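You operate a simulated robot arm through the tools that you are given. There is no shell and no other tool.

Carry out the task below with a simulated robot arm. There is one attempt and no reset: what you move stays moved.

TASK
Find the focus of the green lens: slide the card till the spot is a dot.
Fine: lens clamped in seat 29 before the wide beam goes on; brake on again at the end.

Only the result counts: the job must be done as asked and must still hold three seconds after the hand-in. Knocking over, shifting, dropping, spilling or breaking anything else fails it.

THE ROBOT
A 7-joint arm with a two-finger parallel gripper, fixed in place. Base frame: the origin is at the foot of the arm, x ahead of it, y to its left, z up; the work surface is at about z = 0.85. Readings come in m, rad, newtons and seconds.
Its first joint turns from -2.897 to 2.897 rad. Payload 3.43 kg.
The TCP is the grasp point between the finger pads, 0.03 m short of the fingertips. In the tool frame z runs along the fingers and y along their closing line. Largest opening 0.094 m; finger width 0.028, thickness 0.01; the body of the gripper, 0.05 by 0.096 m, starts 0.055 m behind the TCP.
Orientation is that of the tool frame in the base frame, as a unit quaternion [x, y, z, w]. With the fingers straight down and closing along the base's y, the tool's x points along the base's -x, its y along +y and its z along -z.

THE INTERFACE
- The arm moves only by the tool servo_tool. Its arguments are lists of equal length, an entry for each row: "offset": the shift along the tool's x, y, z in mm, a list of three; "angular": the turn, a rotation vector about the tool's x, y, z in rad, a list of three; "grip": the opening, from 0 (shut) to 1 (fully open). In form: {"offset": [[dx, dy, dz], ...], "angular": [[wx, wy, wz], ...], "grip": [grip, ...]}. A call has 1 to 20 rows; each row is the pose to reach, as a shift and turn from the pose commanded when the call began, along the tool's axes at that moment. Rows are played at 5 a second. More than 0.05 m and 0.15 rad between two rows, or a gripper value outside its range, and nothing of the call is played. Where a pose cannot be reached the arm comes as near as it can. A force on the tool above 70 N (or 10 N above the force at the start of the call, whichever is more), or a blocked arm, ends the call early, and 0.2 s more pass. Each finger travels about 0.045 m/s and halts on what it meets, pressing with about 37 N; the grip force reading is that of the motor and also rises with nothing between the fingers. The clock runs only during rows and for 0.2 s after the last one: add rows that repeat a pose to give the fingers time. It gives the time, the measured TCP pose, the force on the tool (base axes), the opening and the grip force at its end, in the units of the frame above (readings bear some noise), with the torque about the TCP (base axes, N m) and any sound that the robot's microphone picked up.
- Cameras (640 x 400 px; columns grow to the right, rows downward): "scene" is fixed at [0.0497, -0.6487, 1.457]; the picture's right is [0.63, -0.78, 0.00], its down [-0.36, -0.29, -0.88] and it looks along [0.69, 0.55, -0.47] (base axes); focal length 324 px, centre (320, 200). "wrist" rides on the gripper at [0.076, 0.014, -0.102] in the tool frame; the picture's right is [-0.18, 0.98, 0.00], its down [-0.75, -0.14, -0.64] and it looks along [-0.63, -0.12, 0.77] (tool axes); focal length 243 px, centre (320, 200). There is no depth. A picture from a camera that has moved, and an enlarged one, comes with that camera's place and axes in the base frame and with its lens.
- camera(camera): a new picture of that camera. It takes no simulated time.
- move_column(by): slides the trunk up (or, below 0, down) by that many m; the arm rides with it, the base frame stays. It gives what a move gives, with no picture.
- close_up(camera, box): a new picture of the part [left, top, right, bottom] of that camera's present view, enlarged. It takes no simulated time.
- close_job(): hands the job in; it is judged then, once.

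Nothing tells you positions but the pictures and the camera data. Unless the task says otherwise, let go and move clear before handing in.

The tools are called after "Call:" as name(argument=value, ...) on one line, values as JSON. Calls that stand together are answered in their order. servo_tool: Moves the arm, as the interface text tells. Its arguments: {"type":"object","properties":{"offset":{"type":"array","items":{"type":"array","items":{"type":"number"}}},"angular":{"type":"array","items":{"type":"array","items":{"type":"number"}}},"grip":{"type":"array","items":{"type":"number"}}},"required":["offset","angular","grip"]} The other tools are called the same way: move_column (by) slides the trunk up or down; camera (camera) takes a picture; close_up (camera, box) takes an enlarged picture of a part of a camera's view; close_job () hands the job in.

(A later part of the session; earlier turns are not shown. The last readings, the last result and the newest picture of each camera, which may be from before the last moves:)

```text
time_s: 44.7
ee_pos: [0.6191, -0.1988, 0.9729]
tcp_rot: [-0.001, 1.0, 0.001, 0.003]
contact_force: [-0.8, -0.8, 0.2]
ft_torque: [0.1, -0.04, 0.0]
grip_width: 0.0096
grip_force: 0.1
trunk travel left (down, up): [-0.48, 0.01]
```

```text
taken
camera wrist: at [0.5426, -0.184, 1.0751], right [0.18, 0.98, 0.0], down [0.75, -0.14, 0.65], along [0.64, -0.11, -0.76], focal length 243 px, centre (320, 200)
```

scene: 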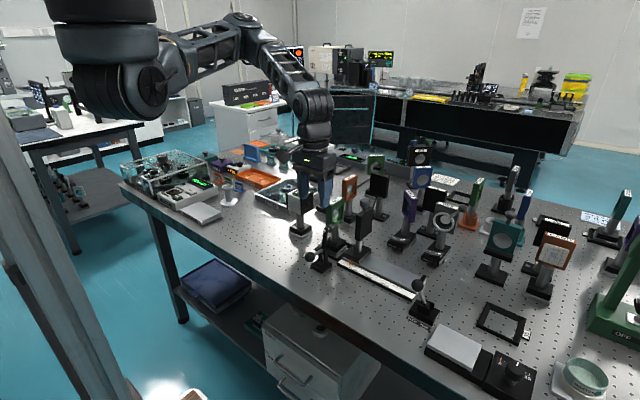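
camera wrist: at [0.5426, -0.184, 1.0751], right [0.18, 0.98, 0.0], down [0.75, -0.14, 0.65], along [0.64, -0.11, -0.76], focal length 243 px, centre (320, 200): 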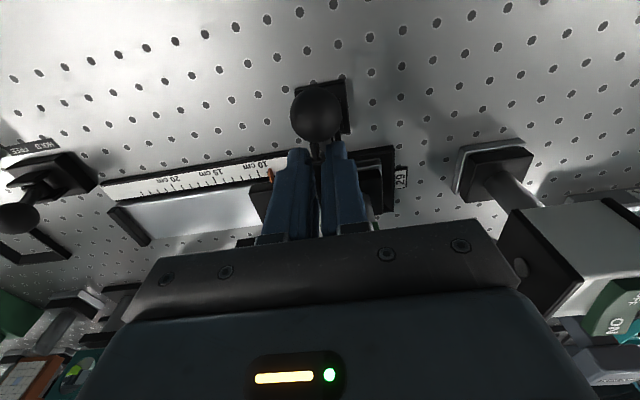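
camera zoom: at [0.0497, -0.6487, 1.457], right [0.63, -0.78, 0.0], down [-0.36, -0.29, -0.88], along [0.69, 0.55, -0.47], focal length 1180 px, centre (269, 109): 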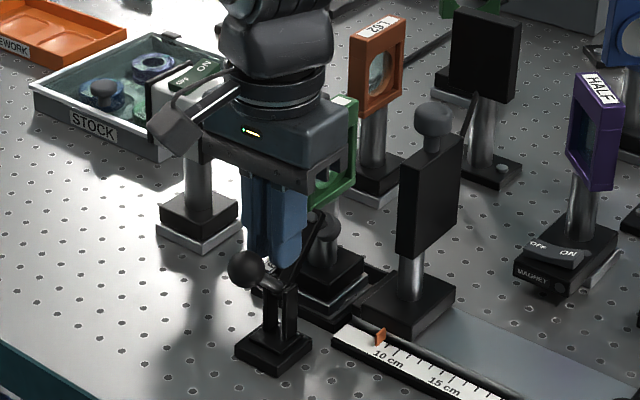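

The ball slipped out at about 35° of swing; the clamp holds its position. I'll lift, go behind the ball with nearly closed fingers, and push it forward (+x) instead.

Call:
servo_tool(offset=[[0, 0, -30], [0, 0, -62], [30, 4, -62], [62, 4, -62], [66, 4, -62], [66, 4, -62]], angular=[[0, 0, 0], [0, 0, 0], [0, 0, 0], [0, 0, 0], [0, 0, 0], [0, 0, 0]], grip=[0.1, 0.1, 0.1, 0.1, 0.1, 0.1])

Call:
close_up(camera="scene", box=[270, 170, 398, 280])

Call:
camera(camera="wrist")

```text
time_s: 46.1
ee_pos: [0.5495, -0.1917, 1.0348]
tcp_rot: [-0.002, 1.0, 0.004, 0.003]
contact_force: [0.1, -0.6, 0.1]
ft_torque: [0.02, 0.03, 0.02]
grip_width: 0.0093
grip_force: 0.1
trunk travel left (down, up): [-0.48, 0.01]
```

```text
3.64 times, centred on (334, 225) of scene
camera zoom: at [0.0497, -0.6487, 1.457], right [0.63, -0.78, 0.0], down [-0.36, -0.29, -0.88], along [0.69, 0.55, -0.47], focal length 1180 px, centre (269, 109)
```

zoom: 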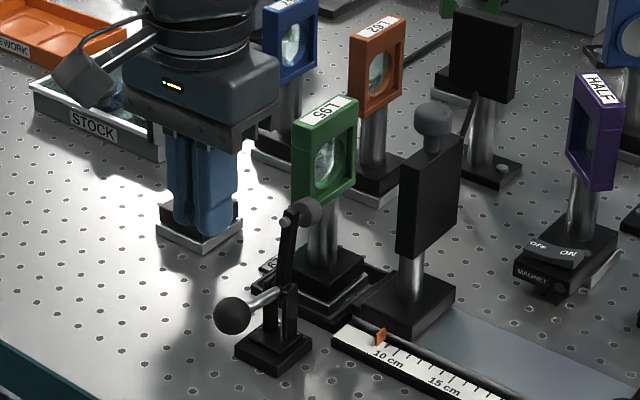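

```text
taken
camera wrist: at [0.4732, -0.1783, 1.1369], right [0.18, 0.98, 0.01], down [0.75, -0.14, 0.64], along [0.64, -0.11, -0.76], focal length 243 px, centre (320, 200)
```

wrist: 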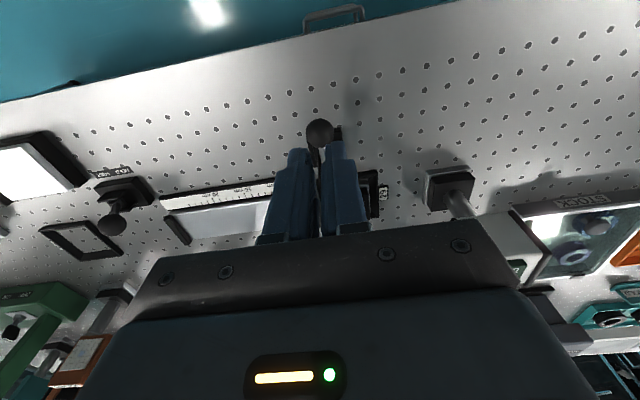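

The handle has a return spring and went back to open, so it must be carried over in one go. I'll regrip with the ball centred deeper between the pads and with slip margin, then move slowly while watching the force.

Call:
servo_tool(offset=[[-10, -2, 0], [-19, -4, 0], [-19, -4, 0], [-19, -4, 40], [-19, -4, 80], [-19, -4, 110], [-19, -4, 124], [-19, -4, 124]], angular=[[0, 0, 0], [0, 0, 0], [0, 0, 0], [0, 0, 0], [0, 0, 0], [0, 0, 0], [0, 0, 0], [0, 0, 0]], grip=[0.6, 0.6, 0.6, 0.6, 0.6, 0.6, 0.6, 0.6])

Call:
close_up(camera="wrist", box=[220, 110, 420, 235])

Call:
close_up(camera="scene", box=[270, 170, 398, 280])

```text
time_s: 47.9
ee_pos: [0.5708, -0.1963, 0.9116]
tcp_rot: [-0.002, 1.0, 0.004, 0.003]
contact_force: [0.3, -0.6, 0.8]
ft_torque: [0.01, 0.04, 0.02]
grip_width: 0.0563
grip_force: 0.1
trunk travel left (down, up): [-0.48, 0.01]
```

```text
3.20 times, centred on (320, 172) of wrist
camera zoom: at [0.4941, -0.1827, 1.0128], right [0.18, 0.98, 0.01], down [0.75, -0.14, 0.64], along [0.64, -0.11, -0.76], focal length 776 px, centre (320, 288)
```

zoom: 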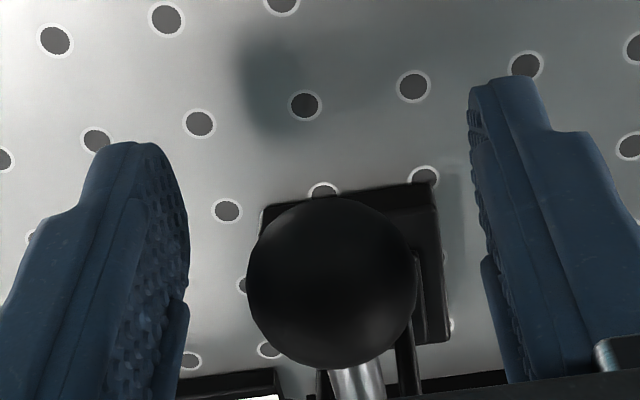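

```text
3.64 times, centred on (334, 225) of scene
camera zoom: at [0.0497, -0.6487, 1.457], right [0.63, -0.78, 0.0], down [-0.36, -0.29, -0.88], along [0.69, 0.55, -0.47], focal length 1180 px, centre (269, 109)
```

zoom: 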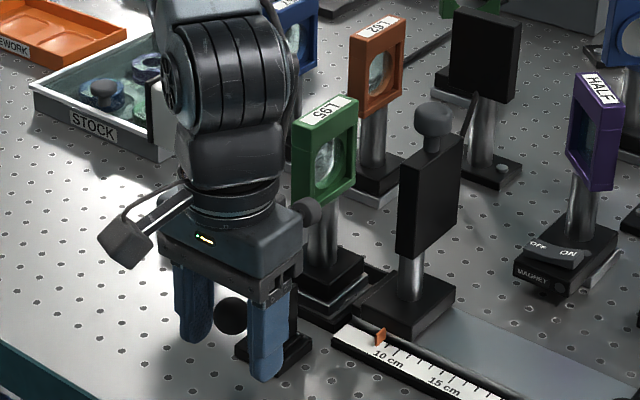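

Call:
servo_tool(offset=[[0, 0, 0], [0, 0, 0], [0, 0, 0], [0, 0, 0], [0, 0, 0]], angular=[[0, 0, 0], [0, 0, 0], [0, 0, 0], [0, 0, 0], [0, 0, 0]], grip=[0.4, 0.1, 0, 0, 0])

Call:
servo_tool(offset=[[-1.2, 0, -5.4], [-2.8, 0, -10.8], [-4.9, 0, -16.1], [-7.4, 0, -21.1], [-7.4, 0, -21.1]], angular=[[0, 0, 0], [0, 0, 0], [0, 0, 0], [0, 0, 0], [0, 0, 0]], grip=[0, 0, 0, 0, 0])

```text
time_s: 49.1
ee_pos: [0.5711, -0.1951, 0.9102]
tcp_rot: [-0.003, 1.0, 0.005, 0.002]
contact_force: [5.6, 15.0, -1.2]
ft_torque: [0.06, -0.07, 0.1]
grip_width: 0.0277
grip_force: 44.9
trunk travel left (down, up): [-0.48, 0.01]
```

```text
time_s: 50.3
ee_pos: [0.5763, -0.1953, 0.9301]
tcp_rot: [-0.001, 1.0, 0.005, 0.0]
contact_force: [-9.8, 16.7, -19.0]
ft_torque: [-0.08, 1.16, 0.03]
grip_width: 0.0274
grip_force: 45.7
trunk travel left (down, up): [-0.48, 0.01]
```

The resistance is mostly torsional friction of the ball turning in the pads; the hinge itself is light. I'll continue slowly while pitching the tool along with the handle and trimming y to relieve the side load.

Call:
servo_tool(offset=[[-3, 0.8, -4.8], [-6.3, 1, -9.3], [-10.1, 1, -13.5], [-10.1, 1, -13.5]], angular=[[0, 0.087, 0], [0, 0.175, 0], [0, 0.26, 0], [0, 0.26, 0]], grip=[0, 0, 0, 0])

Call:
close_up(camera="scene", box=[270, 170, 398, 280])

```text
time_s: 51.3
ee_pos: [0.5869, -0.1949, 0.9461]
tcp_rot: [-0.001, 0.992, 0.004, -0.128]
contact_force: [-20.7, 10.2, -5.4]
ft_torque: [0.13, 1.04, 0.02]
grip_width: 0.0273
grip_force: 44.6
trunk travel left (down, up): [-0.48, 0.01]
```

```text
3.64 times, centred on (334, 225) of scene
camera zoom: at [0.0497, -0.6487, 1.457], right [0.63, -0.78, 0.0], down [-0.36, -0.29, -0.88], along [0.69, 0.55, -0.47], focal length 1180 px, centre (269, 109)
```

zoom: 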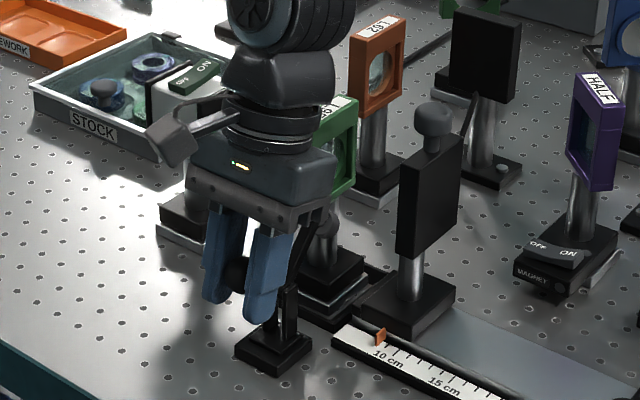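

Still firmly held. Continuing in small steps to ~50°.

Call:
servo_tool(offset=[[-3.0, 0.5, -4.7], [-6.4, 0.5, -9.2], [-10.1, 0.5, -13.3], [-10.1, 0.5, -13.3]], angular=[[0, 0, 0], [0, 0, 0], [0, 0, 0], [0, 0, 0]], grip=[0, 0, 0, 0])

Call:
close_up(camera="scene", box=[270, 170, 398, 280])

```text
time_s: 52.3
ee_pos: [0.5996, -0.195, 0.9552]
tcp_rot: [-0.002, 0.992, 0.003, -0.128]
contact_force: [-20.4, 0.5, -8.2]
ft_torque: [-0.07, 1.24, -0.02]
grip_width: 0.0277
grip_force: 44.9
trunk travel left (down, up): [-0.48, 0.01]
```

```text
3.64 times, centred on (334, 225) of scene
camera zoom: at [0.0497, -0.6487, 1.457], right [0.63, -0.78, 0.0], down [-0.36, -0.29, -0.88], along [0.69, 0.55, -0.47], focal length 1180 px, centre (269, 109)
```

zoom: 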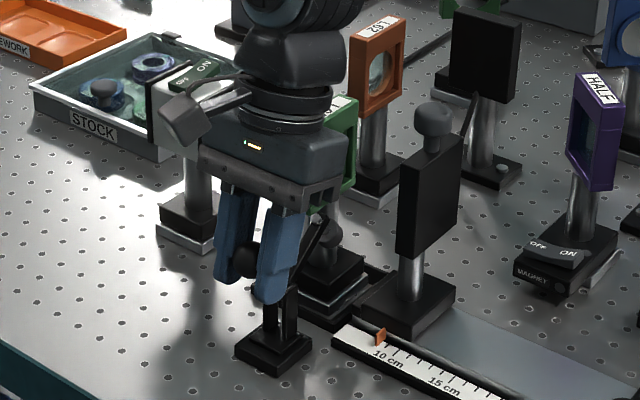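

Call:
servo_tool(offset=[[-4.1, 0, -3.9], [-8.5, 0, -7.3], [-13.3, 0, -10.3], [-13.3, 0, -10.3]], angular=[[0, 0, 0], [0, 0, 0], [0, 0, 0], [0, 0, 0]], grip=[0, 0, 0, 0])

Call:
close_up(camera="scene", box=[270, 170, 398, 280])

```text
time_s: 53.3
ee_pos: [0.6115, -0.1954, 0.9644]
tcp_rot: [-0.001, 0.992, 0.004, -0.129]
contact_force: [-32.9, 1.7, 36.3]
ft_torque: [0.16, 1.35, -0.13]
grip_width: 0.0279
grip_force: 44.4
trunk travel left (down, up): [-0.48, 0.01]
```

```text
3.64 times, centred on (334, 225) of scene
camera zoom: at [0.0497, -0.6487, 1.457], right [0.63, -0.78, 0.0], down [-0.36, -0.29, -0.88], along [0.69, 0.55, -0.47], focal length 1180 px, centre (269, 109)
```

zoom: 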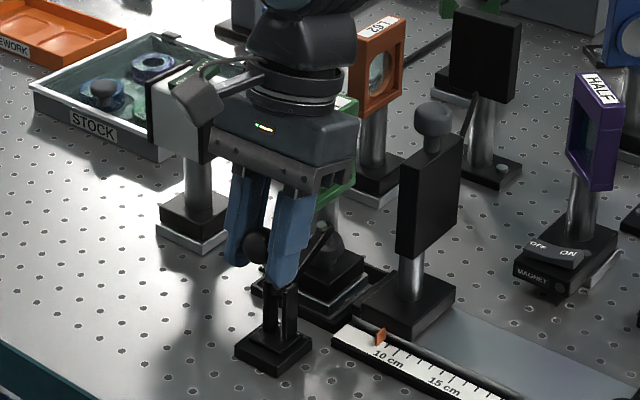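

The fitted pivot is nearer (0.643, 0.905) with a 69 mm radius, so my path was a bit low. Correcting the arc and continuing.

Call:
servo_tool(offset=[[-0.9, 0, -4.4], [-3.5, 0, -6.2], [-6.5, 0, -7.6], [-9.2, 0, -9.0], [-11.9, 0, -10.3], [-11.9, 0, -10.3]], angular=[[0, 0, 0], [0, 0, 0], [0, -0.02, 0], [0, -0.04, 0], [0, -0.06, 0], [0, -0.06, 0]], grip=[0, 0, 0, 0, 0, 0])

Call:
close_up(camera="scene", box=[270, 170, 398, 280])

```text
time_s: 54.7
ee_pos: [0.6276, -0.1951, 0.9705]
tcp_rot: [-0.001, 0.995, 0.005, -0.099]
contact_force: [-31.8, -0.6, 41.4]
ft_torque: [0.08, 1.03, 0.08]
grip_width: 0.0278
grip_force: 44.8
trunk travel left (down, up): [-0.48, 0.01]
```

```text
3.64 times, centred on (334, 225) of scene
camera zoom: at [0.0497, -0.6487, 1.457], right [0.63, -0.78, 0.0], down [-0.36, -0.29, -0.88], along [0.69, 0.55, -0.47], focal length 1180 px, centre (269, 109)
```

zoom: 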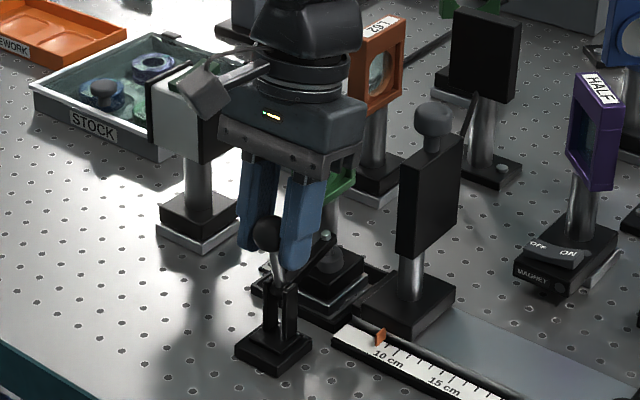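

Call:
close_up(camera="scene", box=[318, 215, 374, 260])

Call:
camera(camera="wrist")

```text
8.89 times, centred on (346, 238) of scene
camera zoom: at [0.0497, -0.6487, 1.457], right [0.63, -0.78, 0.0], down [-0.36, -0.29, -0.88], along [0.69, 0.55, -0.47], focal length 2885 px, centre (89, -133)
```

zoom: 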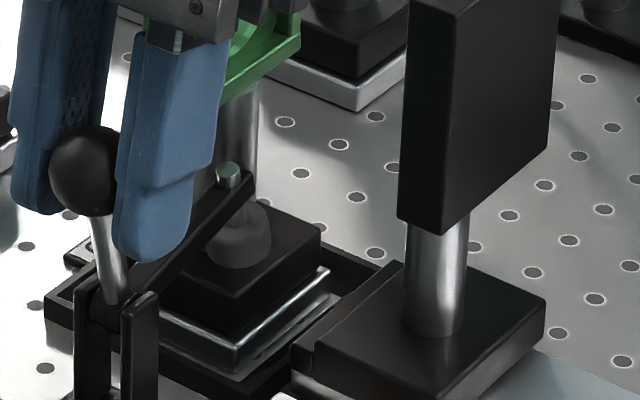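

```text
taken
camera wrist: at [0.5724, -0.1814, 1.0865], right [0.18, 0.98, -0.03], down [0.87, -0.14, 0.48], along [0.47, -0.11, -0.88], focal length 243 px, centre (320, 200)
```

wrist: 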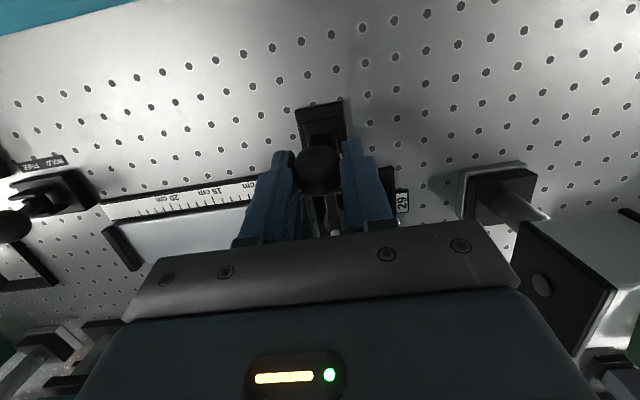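

The pad is about 12 mm above the lens base. Finishing the swing.

Call:
servo_tool(offset=[[-1.5, 0, -2.5], [-3.5, 0, -3], [-5.7, 0, -3.2], [-8.7, 0, -4.1], [-11.8, 0, -4.9], [-11.8, 0, -4.9]], angular=[[0, 0, 0], [0, -0.01, 0], [0, -0.02, 0], [0, -0.04, 0], [0, -0.06, 0], [0, -0.06, 0]], grip=[0, 0, 0, 0, 0, 0])

Call:
close_up(camera="scene", box=[300, 190, 374, 260])

```text
time_s: 56.1
ee_pos: [0.6412, -0.1956, 0.9743]
tcp_rot: [-0.003, 0.998, 0.004, -0.067]
contact_force: [-18.2, -0.2, 55.6]
ft_torque: [-0.01, 1.9, 0.09]
grip_width: 0.0281
grip_force: 44.9
trunk travel left (down, up): [-0.48, 0.01]
```

```text
5.71 times, centred on (337, 225) of scene
camera zoom: at [0.0497, -0.6487, 1.457], right [0.63, -0.78, 0.0], down [-0.36, -0.29, -0.88], along [0.69, 0.55, -0.47], focal length 1854 px, centre (223, 57)
```

zoom: 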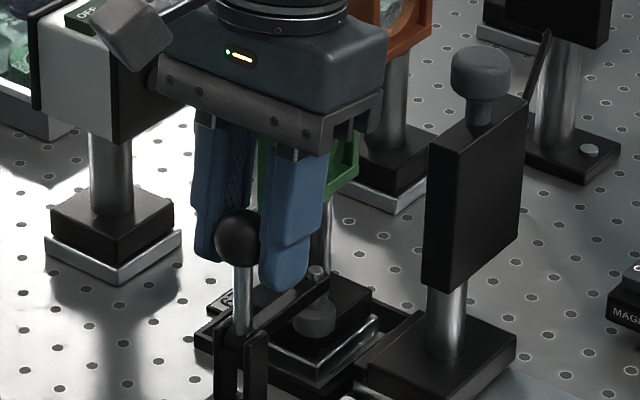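

Call:
servo_tool(offset=[[0, 0, -2.5], [-3, 0, -3.5], [-6, 0, -4], [-6, 0, -4]], angular=[[0, 0, 0], [0, -0.02, 0], [0, -0.03, 0], [0, -0.03, 0]], grip=[0, 0, 0, 0])

Call:
close_up(camera="scene", box=[318, 215, 374, 260])

Call:
close_up(camera="wrist", box=[240, 80, 440, 240])

```text
time_s: 57.1
ee_pos: [0.6446, -0.1951, 0.9756]
tcp_rot: [-0.001, 0.999, 0.003, -0.054]
contact_force: [-37.7, -10.5, 9.4]
ft_torque: [-0.09, 0.44, 0.07]
grip_width: 0.0275
grip_force: 45.6
trunk travel left (down, up): [-0.48, 0.01]
```

```text
8.89 times, centred on (346, 238) of scene
camera zoom: at [0.0497, -0.6487, 1.457], right [0.63, -0.78, 0.0], down [-0.36, -0.29, -0.88], along [0.69, 0.55, -0.47], focal length 2885 px, centre (89, -133)
```

zoom: 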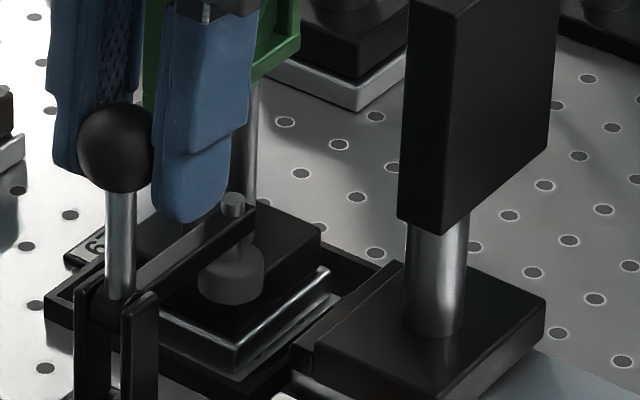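

```text
2.50 times, centred on (340, 160) of wrist
camera zoom: at [0.5807, -0.1814, 1.0853], right [0.18, 0.98, -0.01], down [0.82, -0.15, 0.55], along [0.54, -0.11, -0.83], focal length 606 px, centre (270, 300)
```

zoom: 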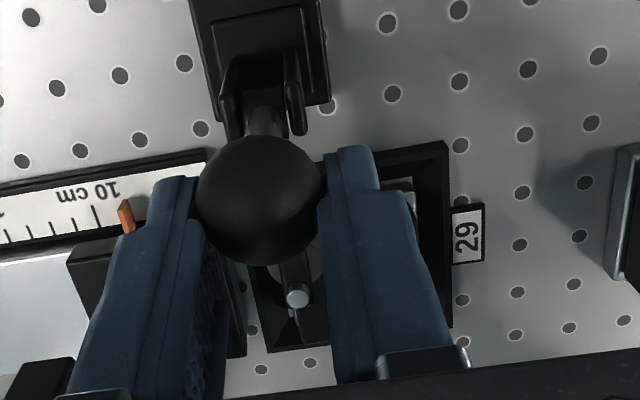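

The pad now presses on the lens base (hinge load about 2 Nm), and the handle stands upright. I'll open the fingers and see whether the clamp stays.

Call:
servo_tool(offset=[[0, 0, 0], [0, 0, 0], [0, 0, 0]], angular=[[0, 0, 0], [0, 0, 0], [0, 0, 0]], grip=[0.4, 0.6, 0.6])

Call:
close_up(camera="scene", box=[300, 190, 374, 260])

Call:
close_up(camera="wrist", box=[240, 80, 440, 240])

```text
time_s: 57.9
ee_pos: [0.6491, -0.1942, 0.9752]
tcp_rot: [-0.002, 0.999, 0.005, -0.052]
contact_force: [-0.6, -0.3, 0.6]
ft_torque: [-0.04, 0.01, -0.02]
grip_width: 0.0564
grip_force: 0.2
trunk travel left (down, up): [-0.48, 0.01]
```

```text
5.71 times, centred on (337, 225) of scene
camera zoom: at [0.0497, -0.6487, 1.457], right [0.63, -0.78, 0.0], down [-0.36, -0.29, -0.88], along [0.69, 0.55, -0.47], focal length 1854 px, centre (223, 57)
```

zoom: 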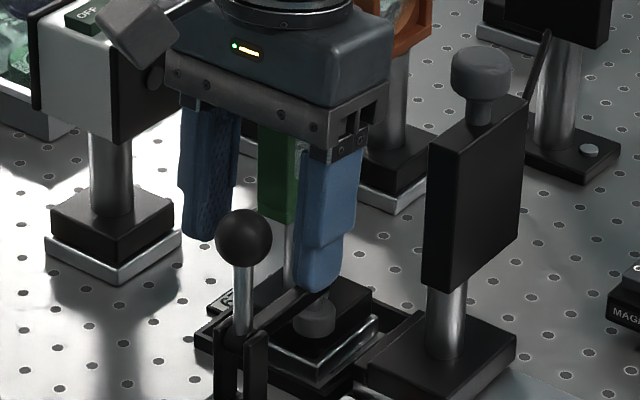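

```text
2.50 times, centred on (340, 160) of wrist
camera zoom: at [0.5847, -0.1809, 1.0847], right [0.18, 0.98, -0.01], down [0.82, -0.14, 0.56], along [0.55, -0.11, -0.83], focal length 606 px, centre (270, 300)
```

zoom: 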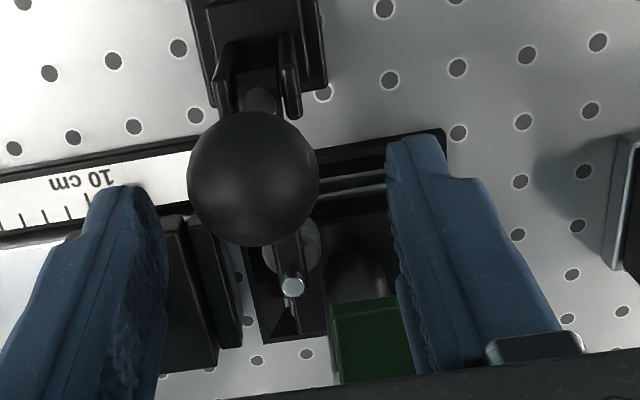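

The clamp stays closed after release. Backing off and lifting clear to look at the pad contact.

Call:
servo_tool(offset=[[12, 0, 0], [22, 0, -5], [24, 0, -45], [26, 0, -85], [26, 0, -85]], angular=[[0, 0, 0], [0, -0.03, 0], [0, -0.08, 0], [0, -0.105, 0], [0, -0.105, 0]], grip=[0.6, 0.6, 0.6, 0.6, 0.6])

Call:
close_up(camera="scene", box=[306, 200, 370, 260])

Call:
close_up(camera="wrist", box=[240, 40, 400, 140])

Call:
camera(camera="wrist")

```text
time_s: 59.1
ee_pos: [0.6341, -0.1956, 1.063]
tcp_rot: [-0.002, 1.0, 0.006, 0.001]
contact_force: [0.4, 0.2, 0.0]
ft_torque: [-0.01, 0.01, -0.03]
grip_width: 0.0564
grip_force: 0.1
trunk travel left (down, up): [-0.48, 0.01]
```

```text
6.67 times, centred on (338, 230) of scene
camera zoom: at [0.0497, -0.6487, 1.457], right [0.63, -0.78, 0.0], down [-0.36, -0.29, -0.88], along [0.69, 0.55, -0.47], focal length 2163 px, centre (200, 0)
```

zoom: 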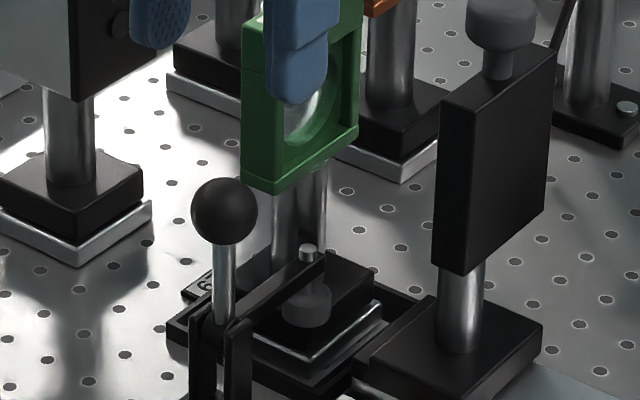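

```text
4.00 times, centred on (320, 90) of wrist
camera zoom: at [0.5586, -0.1814, 1.1639], right [0.18, 0.98, 0.01], down [0.75, -0.14, 0.64], along [0.63, -0.11, -0.77], focal length 970 px, centre (320, 640)
```

zoom: 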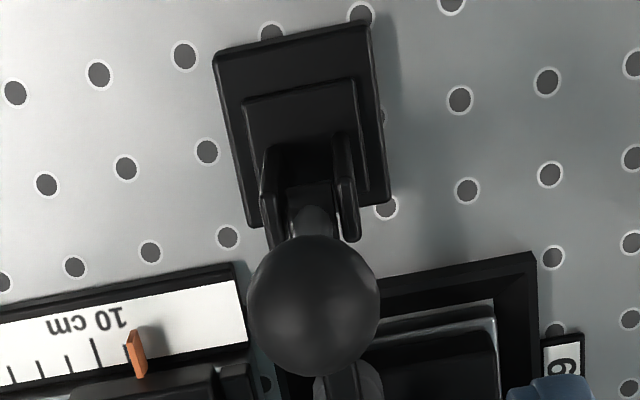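

```text
taken
camera wrist: at [0.5586, -0.1814, 1.1639], right [0.18, 0.98, 0.01], down [0.75, -0.14, 0.64], along [0.63, -0.11, -0.77], focal length 243 px, centre (320, 200)
```

wrist: 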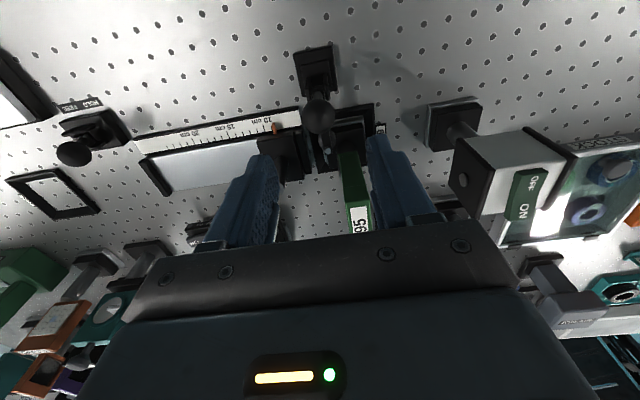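

The clamp pad is down on the lens base and holds. Next is the wide-beam switch; I'll take a close look at the source rocker.

Call:
close_up(camera="wrist", box=[430, 110, 590, 210])

Call:
close_up(camera="wrist", box=[430, 150, 590, 250])

Call:
close_up(camera="scene", box=[280, 180, 328, 216])

```text
4.00 times, centred on (510, 160) of wrist
camera zoom: at [0.5586, -0.1814, 1.1639], right [0.18, 0.98, 0.01], down [0.75, -0.14, 0.64], along [0.63, -0.11, -0.77], focal length 970 px, centre (-440, 360)
```

zoom: 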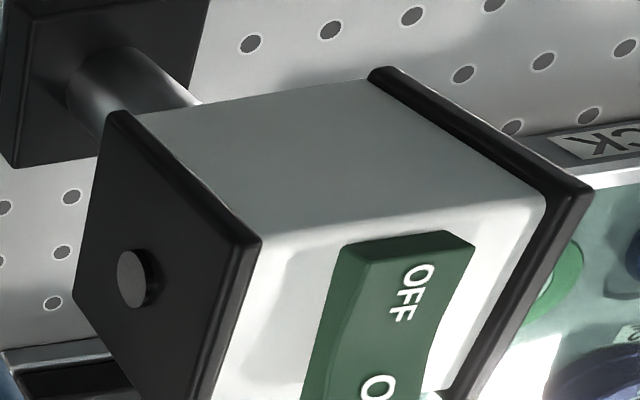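

```text
4.00 times, centred on (510, 200) of wrist
camera zoom: at [0.5586, -0.1814, 1.1639], right [0.18, 0.98, 0.01], down [0.75, -0.14, 0.64], along [0.63, -0.11, -0.77], focal length 970 px, centre (-440, 200)
```

zoom: 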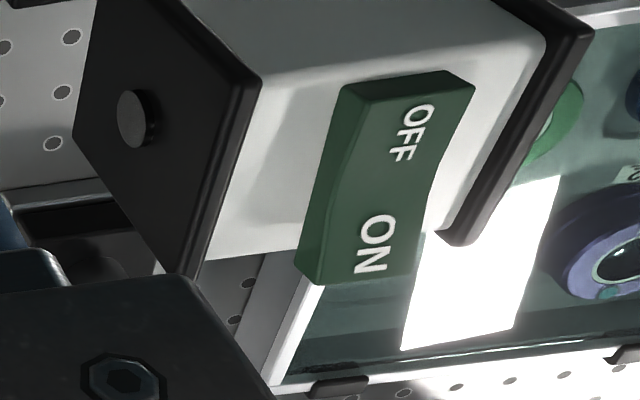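

```text
11.11 times, centred on (304, 198) of scene
camera zoom: at [0.0497, -0.6487, 1.457], right [0.63, -0.78, 0.0], down [-0.36, -0.29, -0.88], along [0.69, 0.55, -0.47], focal length 3606 px, centre (498, 222)
```

zoom: 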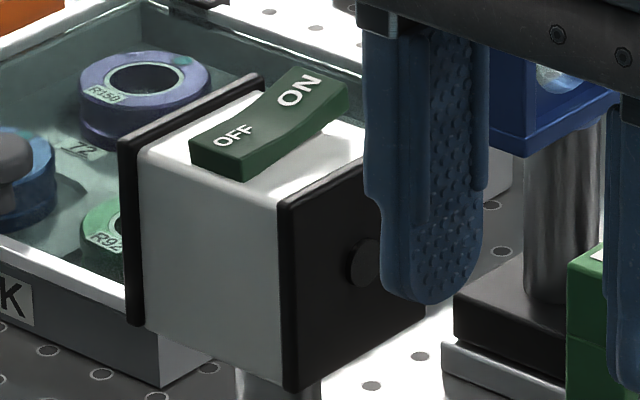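

The rocker's ON end is the raised end, at about (0.727, −0.041, 1.02). Moving there above everything with the fingers closed.

Call:
servo_tool(offset=[[0, 0, -38], [-19, 31, -38], [-38, 62, -38], [-57, 93, -38], [-77, 124, -38], [-96, 155, -38], [-96, 155, -38]], angular=[[0, 0, 0], [0, 0, 0], [0, 0, 0], [0, 0, 0], [0, 0, 0], [0, 0, 0], [0, 0, 0]], grip=[0.4, 0.2, 0, 0, 0, 0, 0])

Call:
camera(camera="wrist")

Call:
close_up(camera="scene", box=[250, 120, 378, 230])

```text
time_s: 60.1
ee_pos: [0.6627, -0.1721, 1.1008]
tcp_rot: [0.093, 0.996, 0.007, 0.002]
contact_force: [0.9, -0.5, -0.3]
ft_torque: [-0.03, 0.0, 0.02]
grip_width: 0.0
grip_force: 29.2
trunk travel left (down, up): [-0.48, 0.01]
stopped in row 5: the arm was blocked; the commanded pose is now the measured one
```

```text
taken
camera wrist: at [0.5918, -0.1453, 1.2033], right [0.36, 0.93, 0.01], down [0.71, -0.29, 0.64], along [0.6, -0.22, -0.77], focal length 243 px, centre (320, 200)
```

wrist: 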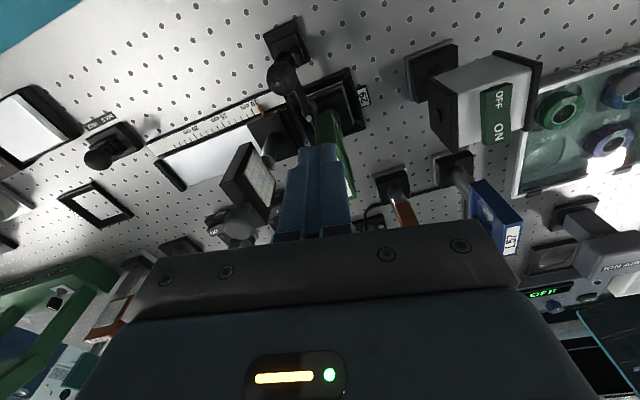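

```text
3.64 times, centred on (314, 175) of scene
camera zoom: at [0.0497, -0.6487, 1.457], right [0.63, -0.78, 0.0], down [-0.36, -0.29, -0.88], along [0.69, 0.55, -0.47], focal length 1180 px, centre (342, 291)
```

zoom: 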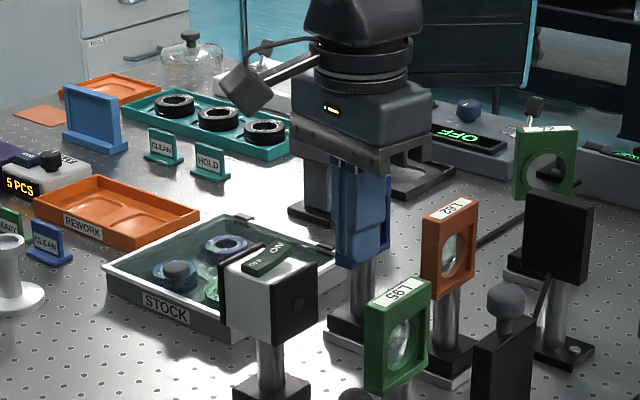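

The arm stops at an azimuth of about −14°, which matches a first-joint limit straight ahead: the region around y≈0 can't be reached with the tool vertical. I'll tilt the fingers toward +y so the wrist stays at y≈−0.2 while the tips reach the rocker. First backing off and straightening.

Call:
servo_tool(offset=[[-15, -8, -14], [-30, -15, -28], [-44.9, -22.1, -40], [-44.9, -22.1, -40], [-44.9, -22.1, -40]], angular=[[0, 0, -0.06], [0, 0, -0.12], [0, 0, -0.187], [0, 0, -0.187], [0, 0, -0.187]], grip=[0, 0, 0, 0, 0])

```text
time_s: 61.3
ee_pos: [0.7056, -0.202, 1.1421]
tcp_rot: [-0.005, 1.0, 0.006, 0.002]
contact_force: [-0.3, 0.9, 0.2]
ft_torque: [-0.02, -0.03, 0.01]
grip_width: 0.0
grip_force: 32.8
trunk travel left (down, up): [-0.48, 0.01]
```

Call:
servo_tool(offset=[[-4, 29, -2], [-8, 57, -8], [-12, 84, -18], [-16, 109, -32], [-20, 132, -50], [-22, 145, -68], [-22, 145, -68]], angular=[[-0.145, 0, 0], [-0.29, 0, 0], [-0.435, 0, 0], [-0.58, 0, 0], [-0.725, 0, 0], [-0.873, 0, 0], [-0.873, 0, 0]], grip=[0, 0, 0, 0, 0, 0, 0])

Call:
camera(camera="scene")

Call:
camera(camera="wrist")

```text
time_s: 62.9
ee_pos: [0.7268, -0.056, 1.2136]
tcp_rot: [-0.004, 0.903, 0.429, 0.0]
contact_force: [1.0, -1.4, 0.3]
ft_torque: [-0.01, -0.01, -0.02]
grip_width: 0.0002
grip_force: 32.9
trunk travel left (down, up): [-0.48, 0.01]
```

```text
taken
```

scene: 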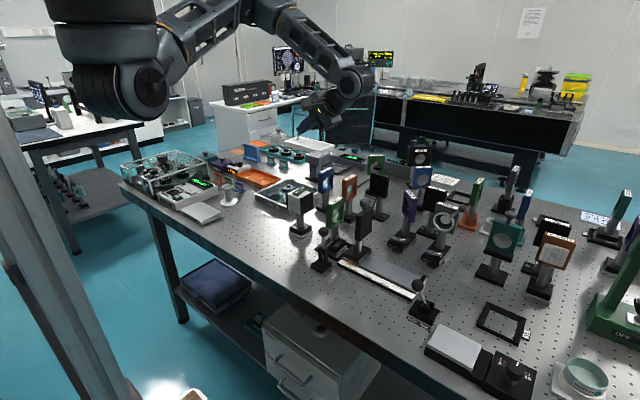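

```text
taken
camera wrist: at [0.6503, -0.1262, 1.2877], right [0.18, 0.62, 0.76], down [0.76, -0.58, 0.3], along [0.63, 0.53, -0.57], focal length 243 px, centre (320, 200)
```

wrist: 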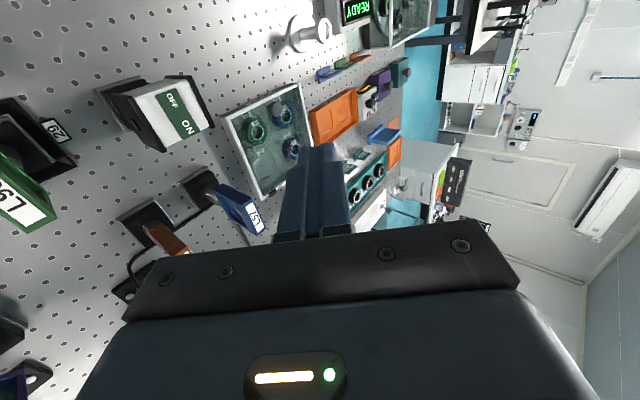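

The tilted pose works. I'll refine the rocker's position from this view before lowering.

Call:
close_up(camera="wrist", box=[100, 60, 228, 140])

Call:
close_up(camera="scene", box=[274, 175, 338, 215])

```text
5.00 times, centred on (164, 100) of wrist
camera zoom: at [0.6503, -0.1262, 1.2877], right [0.18, 0.62, 0.76], down [0.76, -0.58, 0.3], along [0.63, 0.53, -0.57], focal length 1213 px, centre (1100, 700)
```

zoom: 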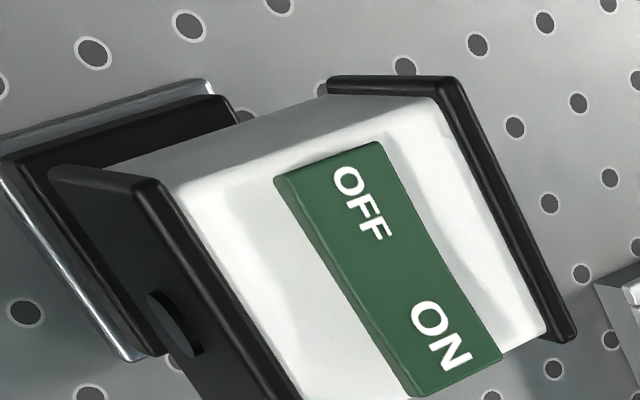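

```text
10.00 times, centred on (306, 195) of scene
camera zoom: at [0.0497, -0.6487, 1.457], right [0.63, -0.78, 0.0], down [-0.36, -0.29, -0.88], along [0.69, 0.55, -0.47], focal length 3245 px, centre (460, 250)
```

zoom: 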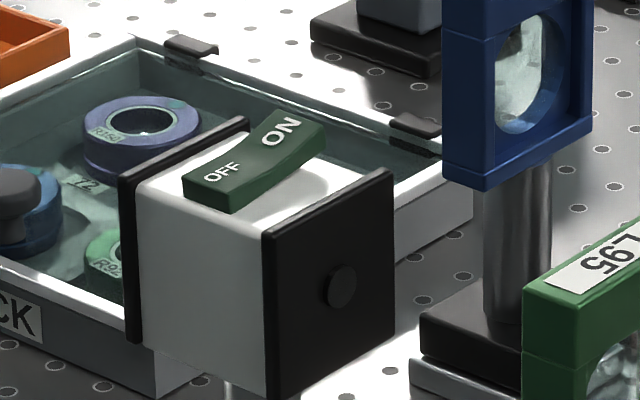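

Rocker spans x 0.692–0.735, y ≈ −0.037, with the ON end raised to z ≈ 1.017. Lowering the tilted closed fingers to just above the ON end.

Call:
servo_tool(offset=[[-1, -30, 25], [-2, -60, 50], [-3.2, -90, 76], [-3.2, -115, 97], [-3.2, -115, 97], [-3.2, -115, 97]], angular=[[0, 0, 0], [0, 0, 0], [0, 0, 0], [0, 0, 0], [0, 0, 0], [0, 0, 0]], grip=[0, 0, 0, 0, 0, 0])

Call:
close_up(camera="scene", box=[254, 145, 382, 225])

Call:
camera(camera="wrist")

```text
time_s: 64.3
ee_pos: [0.7289, -0.053, 1.0614]
tcp_rot: [-0.004, 0.904, 0.427, 0.0]
contact_force: [-0.5, 0.8, 0.4]
ft_torque: [-0.03, 0.03, 0.0]
grip_width: 0.0
grip_force: 32.9
trunk travel left (down, up): [-0.48, 0.01]
```

```text
5.00 times, centred on (318, 185) of scene
camera zoom: at [0.0497, -0.6487, 1.457], right [0.63, -0.78, 0.0], down [-0.36, -0.29, -0.88], along [0.69, 0.55, -0.47], focal length 1623 px, centre (330, 275)
```

zoom: 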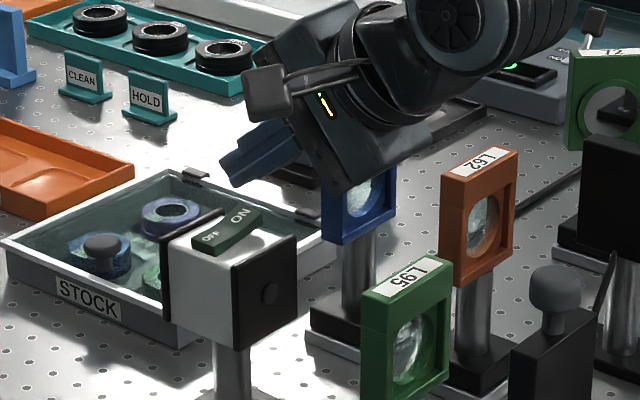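

```text
taken
camera wrist: at [0.6541, -0.1229, 1.1355], right [0.18, 0.62, 0.76], down [0.76, -0.58, 0.3], along [0.63, 0.52, -0.57], focal length 243 px, centre (320, 200)
```

wrist: 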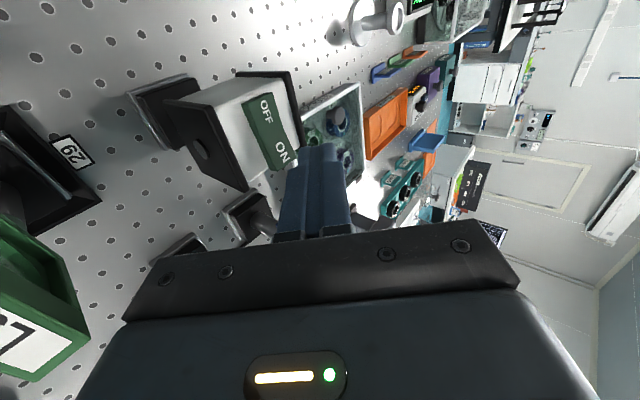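

Aligned above the ON end. Pressing straight down in small steps.

Call:
servo_tool(offset=[[0, -7.7, 6.4], [0, -13.1, 10.8], [0, -16.2, 13.4], [0, -18.5, 15.3], [0, -18.5, 15.3]], angular=[[0, 0, 0], [0, 0, 0], [0, 0, 0], [0, 0, 0], [0, 0, 0]], grip=[0, 0, 0, 0, 0])

Call:
close_up(camera="scene", box=[270, 165, 350, 235])

Call:
close_up(camera="wrist", box=[200, 60, 360, 200])

```text
time_s: 65.5
ee_pos: [0.7305, -0.0536, 1.0376]
tcp_rot: [-0.005, 0.903, 0.429, 0.001]
contact_force: [7.2, -0.8, 13.3]
ft_torque: [0.17, -0.02, -0.1]
grip_width: 0.0
grip_force: 33.3
trunk travel left (down, up): [-0.48, 0.01]
```

```text
5.71 times, centred on (310, 200) of scene
camera zoom: at [0.0497, -0.6487, 1.457], right [0.63, -0.78, 0.0], down [-0.36, -0.29, -0.88], along [0.69, 0.55, -0.47], focal length 1854 px, centre (377, 200)
```

zoom: 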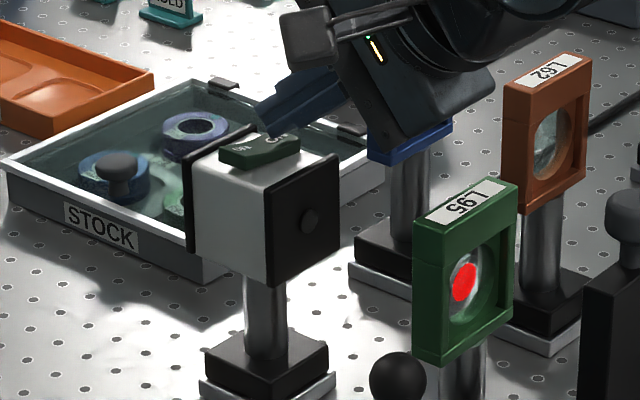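

```text
2.86 times, centred on (280, 130) of wrist
camera zoom: at [0.6545, -0.1244, 1.113], right [0.17, 0.62, 0.76], down [0.76, -0.58, 0.3], along [0.63, 0.52, -0.57], focal length 693 px, centre (434, 400)
```

zoom: 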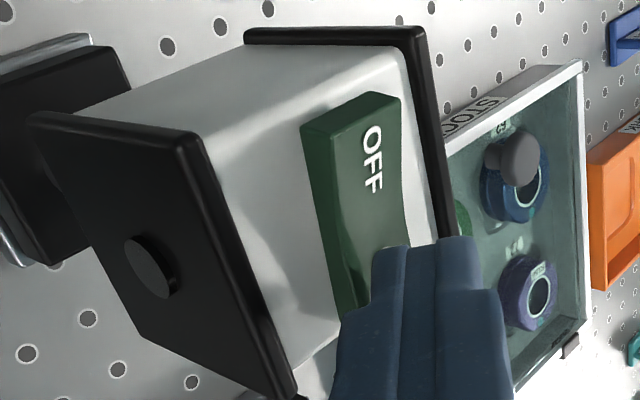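

The beam is on: a red spot shows on the lens L95. Retracting upward and undoing the tilt.

Call:
servo_tool(offset=[[0, 15, -13], [0, 46, -38], [0, 77, -64], [0, 108, -89], [0, 130, -107], [0, 130, -107]], angular=[[0, 0, 0], [0, 0, 0], [0, 0, 0], [0, 0, 0], [0, 0, 0], [0, 0, 0]], grip=[0, 0, 0, 0, 0, 0])

Call:
close_up(camera="scene", box=[270, 165, 430, 285])

```text
time_s: 66.9
ee_pos: [0.7294, -0.0558, 1.2055]
tcp_rot: [-0.004, 0.903, 0.429, 0.0]
contact_force: [0.0, -0.1, 0.5]
ft_torque: [-0.03, -0.01, 0.0]
grip_width: 0.0
grip_force: 33.1
trunk travel left (down, up): [-0.48, 0.01]
```

```text
3.33 times, centred on (350, 225) of scene
camera zoom: at [0.0497, -0.6487, 1.457], right [0.63, -0.78, 0.0], down [-0.36, -0.29, -0.88], along [0.69, 0.55, -0.47], focal length 1082 px, centre (220, 117)
```

zoom: 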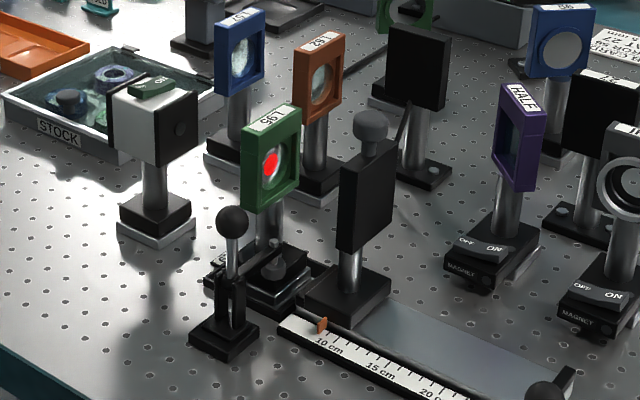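

The beam stays on and the clamp holds. I'll undo the tilt and go look at the brake lever at about (0.64, −0.47).

Call:
servo_tool(offset=[[0, -29.2, -2.3], [0, -58, -8.7], [0, -85.6, -19.4], [0, -111.3, -33.9], [0, -134.6, -52.2], [0, -155, -73.7], [0, -155, -73.7]], angular=[[0.147, 0, 0], [0.295, 0, 0], [0.443, 0, 0], [0.591, 0, 0], [0.739, 0, 0], [0.885, 0, 0], [0.885, 0, 0]], grip=[0, 0, 0, 0, 0, 0, 0])

Call:
servo_tool(offset=[[20, -45, 0], [40, -90, 0], [60, -135, 0], [80, -180, 0], [98, -220, 10], [98, -220, 10]], angular=[[0, 0, 0], [0, 0, 0], [0, 0, 0], [0, 0, 0], [0, 0, 0], [0, 0, 0]], grip=[0, 0, 0, 0, 0, 0])

Call:
camera(camera="wrist")

Call:
camera(camera="scene")

```text
time_s: 68.5
ee_pos: [0.7272, -0.2105, 1.1291]
tcp_rot: [-0.004, 1.0, -0.001, 0.001]
contact_force: [0.4, 0.1, -0.2]
ft_torque: [0.01, 0.0, 0.0]
grip_width: 0.0
grip_force: 33.0
trunk travel left (down, up): [-0.48, 0.01]
```

```text
time_s: 69.9
ee_pos: [0.6336, -0.4313, 1.1175]
tcp_rot: [-0.004, 1.0, 0.001, 0.002]
contact_force: [0.3, 0.9, -0.1]
ft_torque: [-0.01, -0.03, -0.02]
grip_width: 0.0
grip_force: 32.7
trunk travel left (down, up): [-0.48, 0.01]
```

```text
taken
camera wrist: at [0.5566, -0.4169, 1.2202], right [0.18, 0.98, 0.0], down [0.75, -0.13, 0.64], along [0.63, -0.11, -0.76], focal length 243 px, centre (320, 200)
```

wrist: 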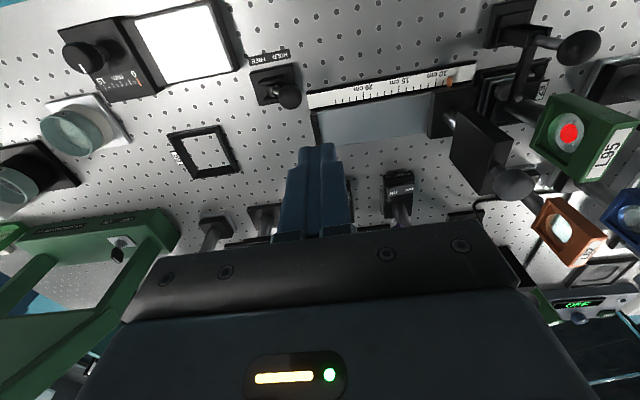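

```text
taken
```

scene: 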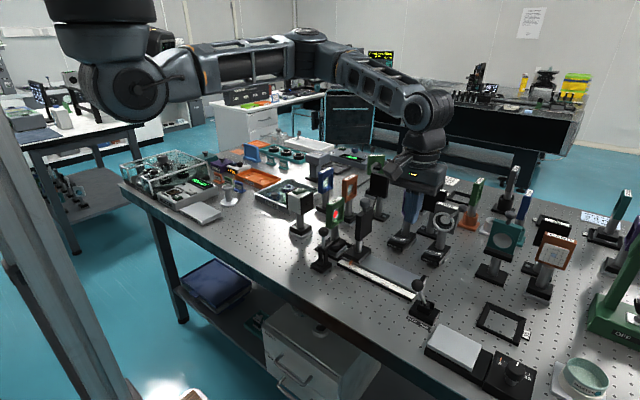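

Call:
close_up(camera="wrist", box=[230, 40, 326, 120])

Call:
close_up(camera="scene", box=[390, 260, 454, 330])

Call:
close_up(camera="wrist", box=[300, 50, 540, 200])

```text
5.00 times, centred on (278, 80) of wrist
camera zoom: at [0.5566, -0.4169, 1.2202], right [0.18, 0.98, 0.0], down [0.75, -0.13, 0.64], along [0.63, -0.11, -0.76], focal length 1213 px, centre (530, 800)
```

zoom: 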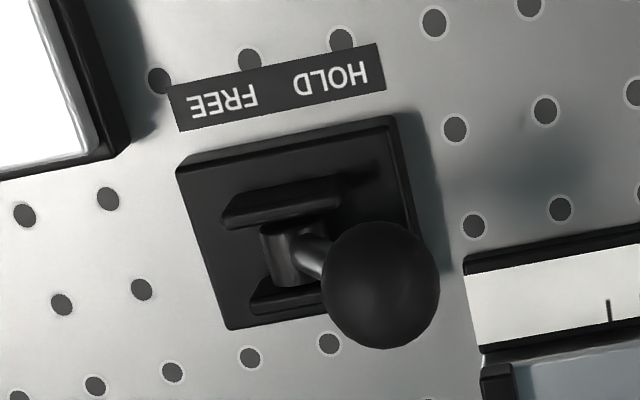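

```text
5.71 times, centred on (422, 295) of scene
camera zoom: at [0.0497, -0.6487, 1.457], right [0.63, -0.78, 0.0], down [-0.36, -0.29, -0.88], along [0.69, 0.55, -0.47], focal length 1854 px, centre (-263, -343)
```

zoom: 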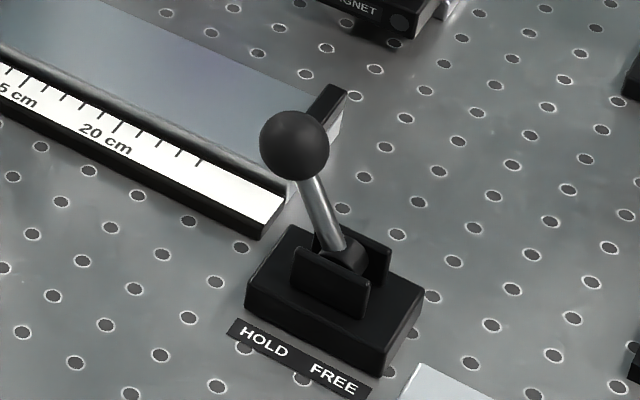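

```text
2.67 times, centred on (420, 125) of wrist
camera zoom: at [0.5566, -0.4169, 1.2202], right [0.18, 0.98, 0.0], down [0.75, -0.13, 0.64], along [0.63, -0.11, -0.76], focal length 647 px, centre (53, 400)
```

zoom: 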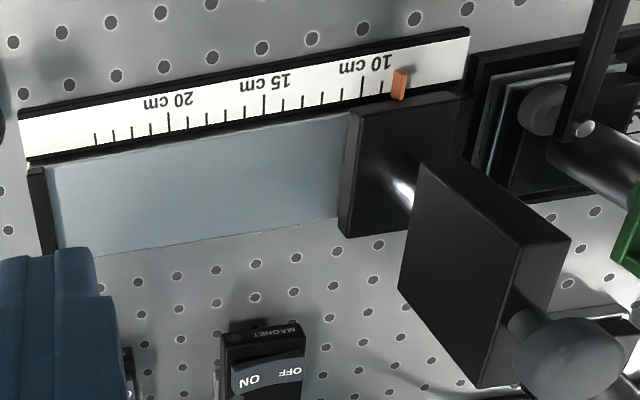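

Brake ball at ≈ (0.6405, −0.4685, 0.921) tilted to HOLD (+y); FREE is toward −y. I'll lower the closed fingers on its +y side and push.

Call:
servo_tool(offset=[[-7, -2, 45], [-7, -4, 90], [-7, -4, 135], [-7, -4, 170], [-7, -4, 187], [-7, -4, 187]], angular=[[0, 0, 0], [0, 0, 0], [0, 0, 0], [0, 0, 0], [0, 0, 0], [0, 0, 0]], grip=[0, 0, 0, 0, 0, 0])

Call:
close_up(camera="wrist", box=[220, 80, 420, 240])

Call:
close_up(camera="scene", box=[370, 230, 470, 330])

```text
time_s: 71.3
ee_pos: [0.6426, -0.4337, 0.9321]
tcp_rot: [-0.004, 1.0, 0.0, 0.002]
contact_force: [0.5, -0.4, 0.3]
ft_torque: [0.04, -0.03, 0.01]
grip_width: 0.0002
grip_force: 33.2
trunk travel left (down, up): [-0.48, 0.01]
```

```text
2.50 times, centred on (320, 160) of wrist
camera zoom: at [0.5658, -0.4193, 1.0338], right [0.18, 0.98, 0.0], down [0.75, -0.13, 0.64], along [0.63, -0.11, -0.76], focal length 606 px, centre (320, 300)
```

zoom: 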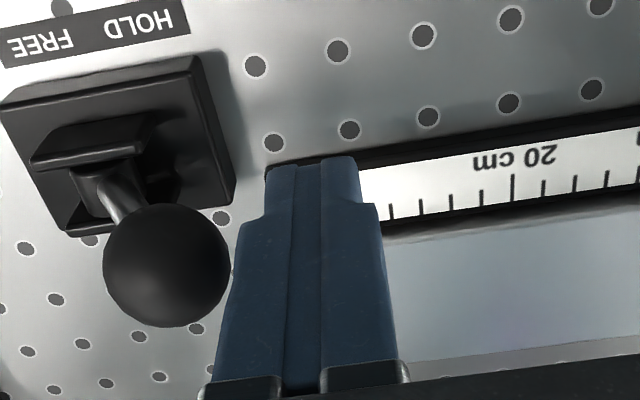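

```text
4.00 times, centred on (420, 280) of scene
camera zoom: at [0.0497, -0.6487, 1.457], right [0.63, -0.78, 0.0], down [-0.36, -0.29, -0.88], along [0.69, 0.55, -0.47], focal length 1298 px, centre (-80, -120)
```

zoom: 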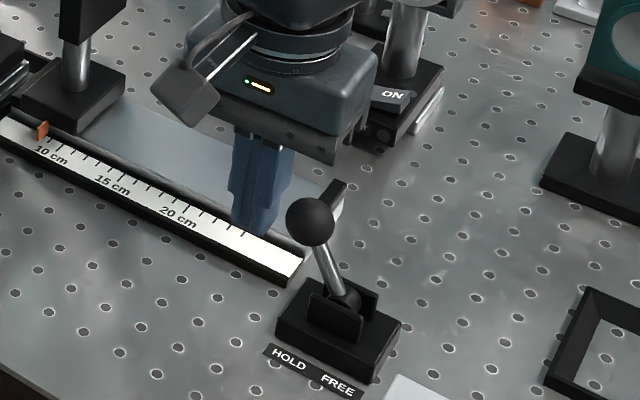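

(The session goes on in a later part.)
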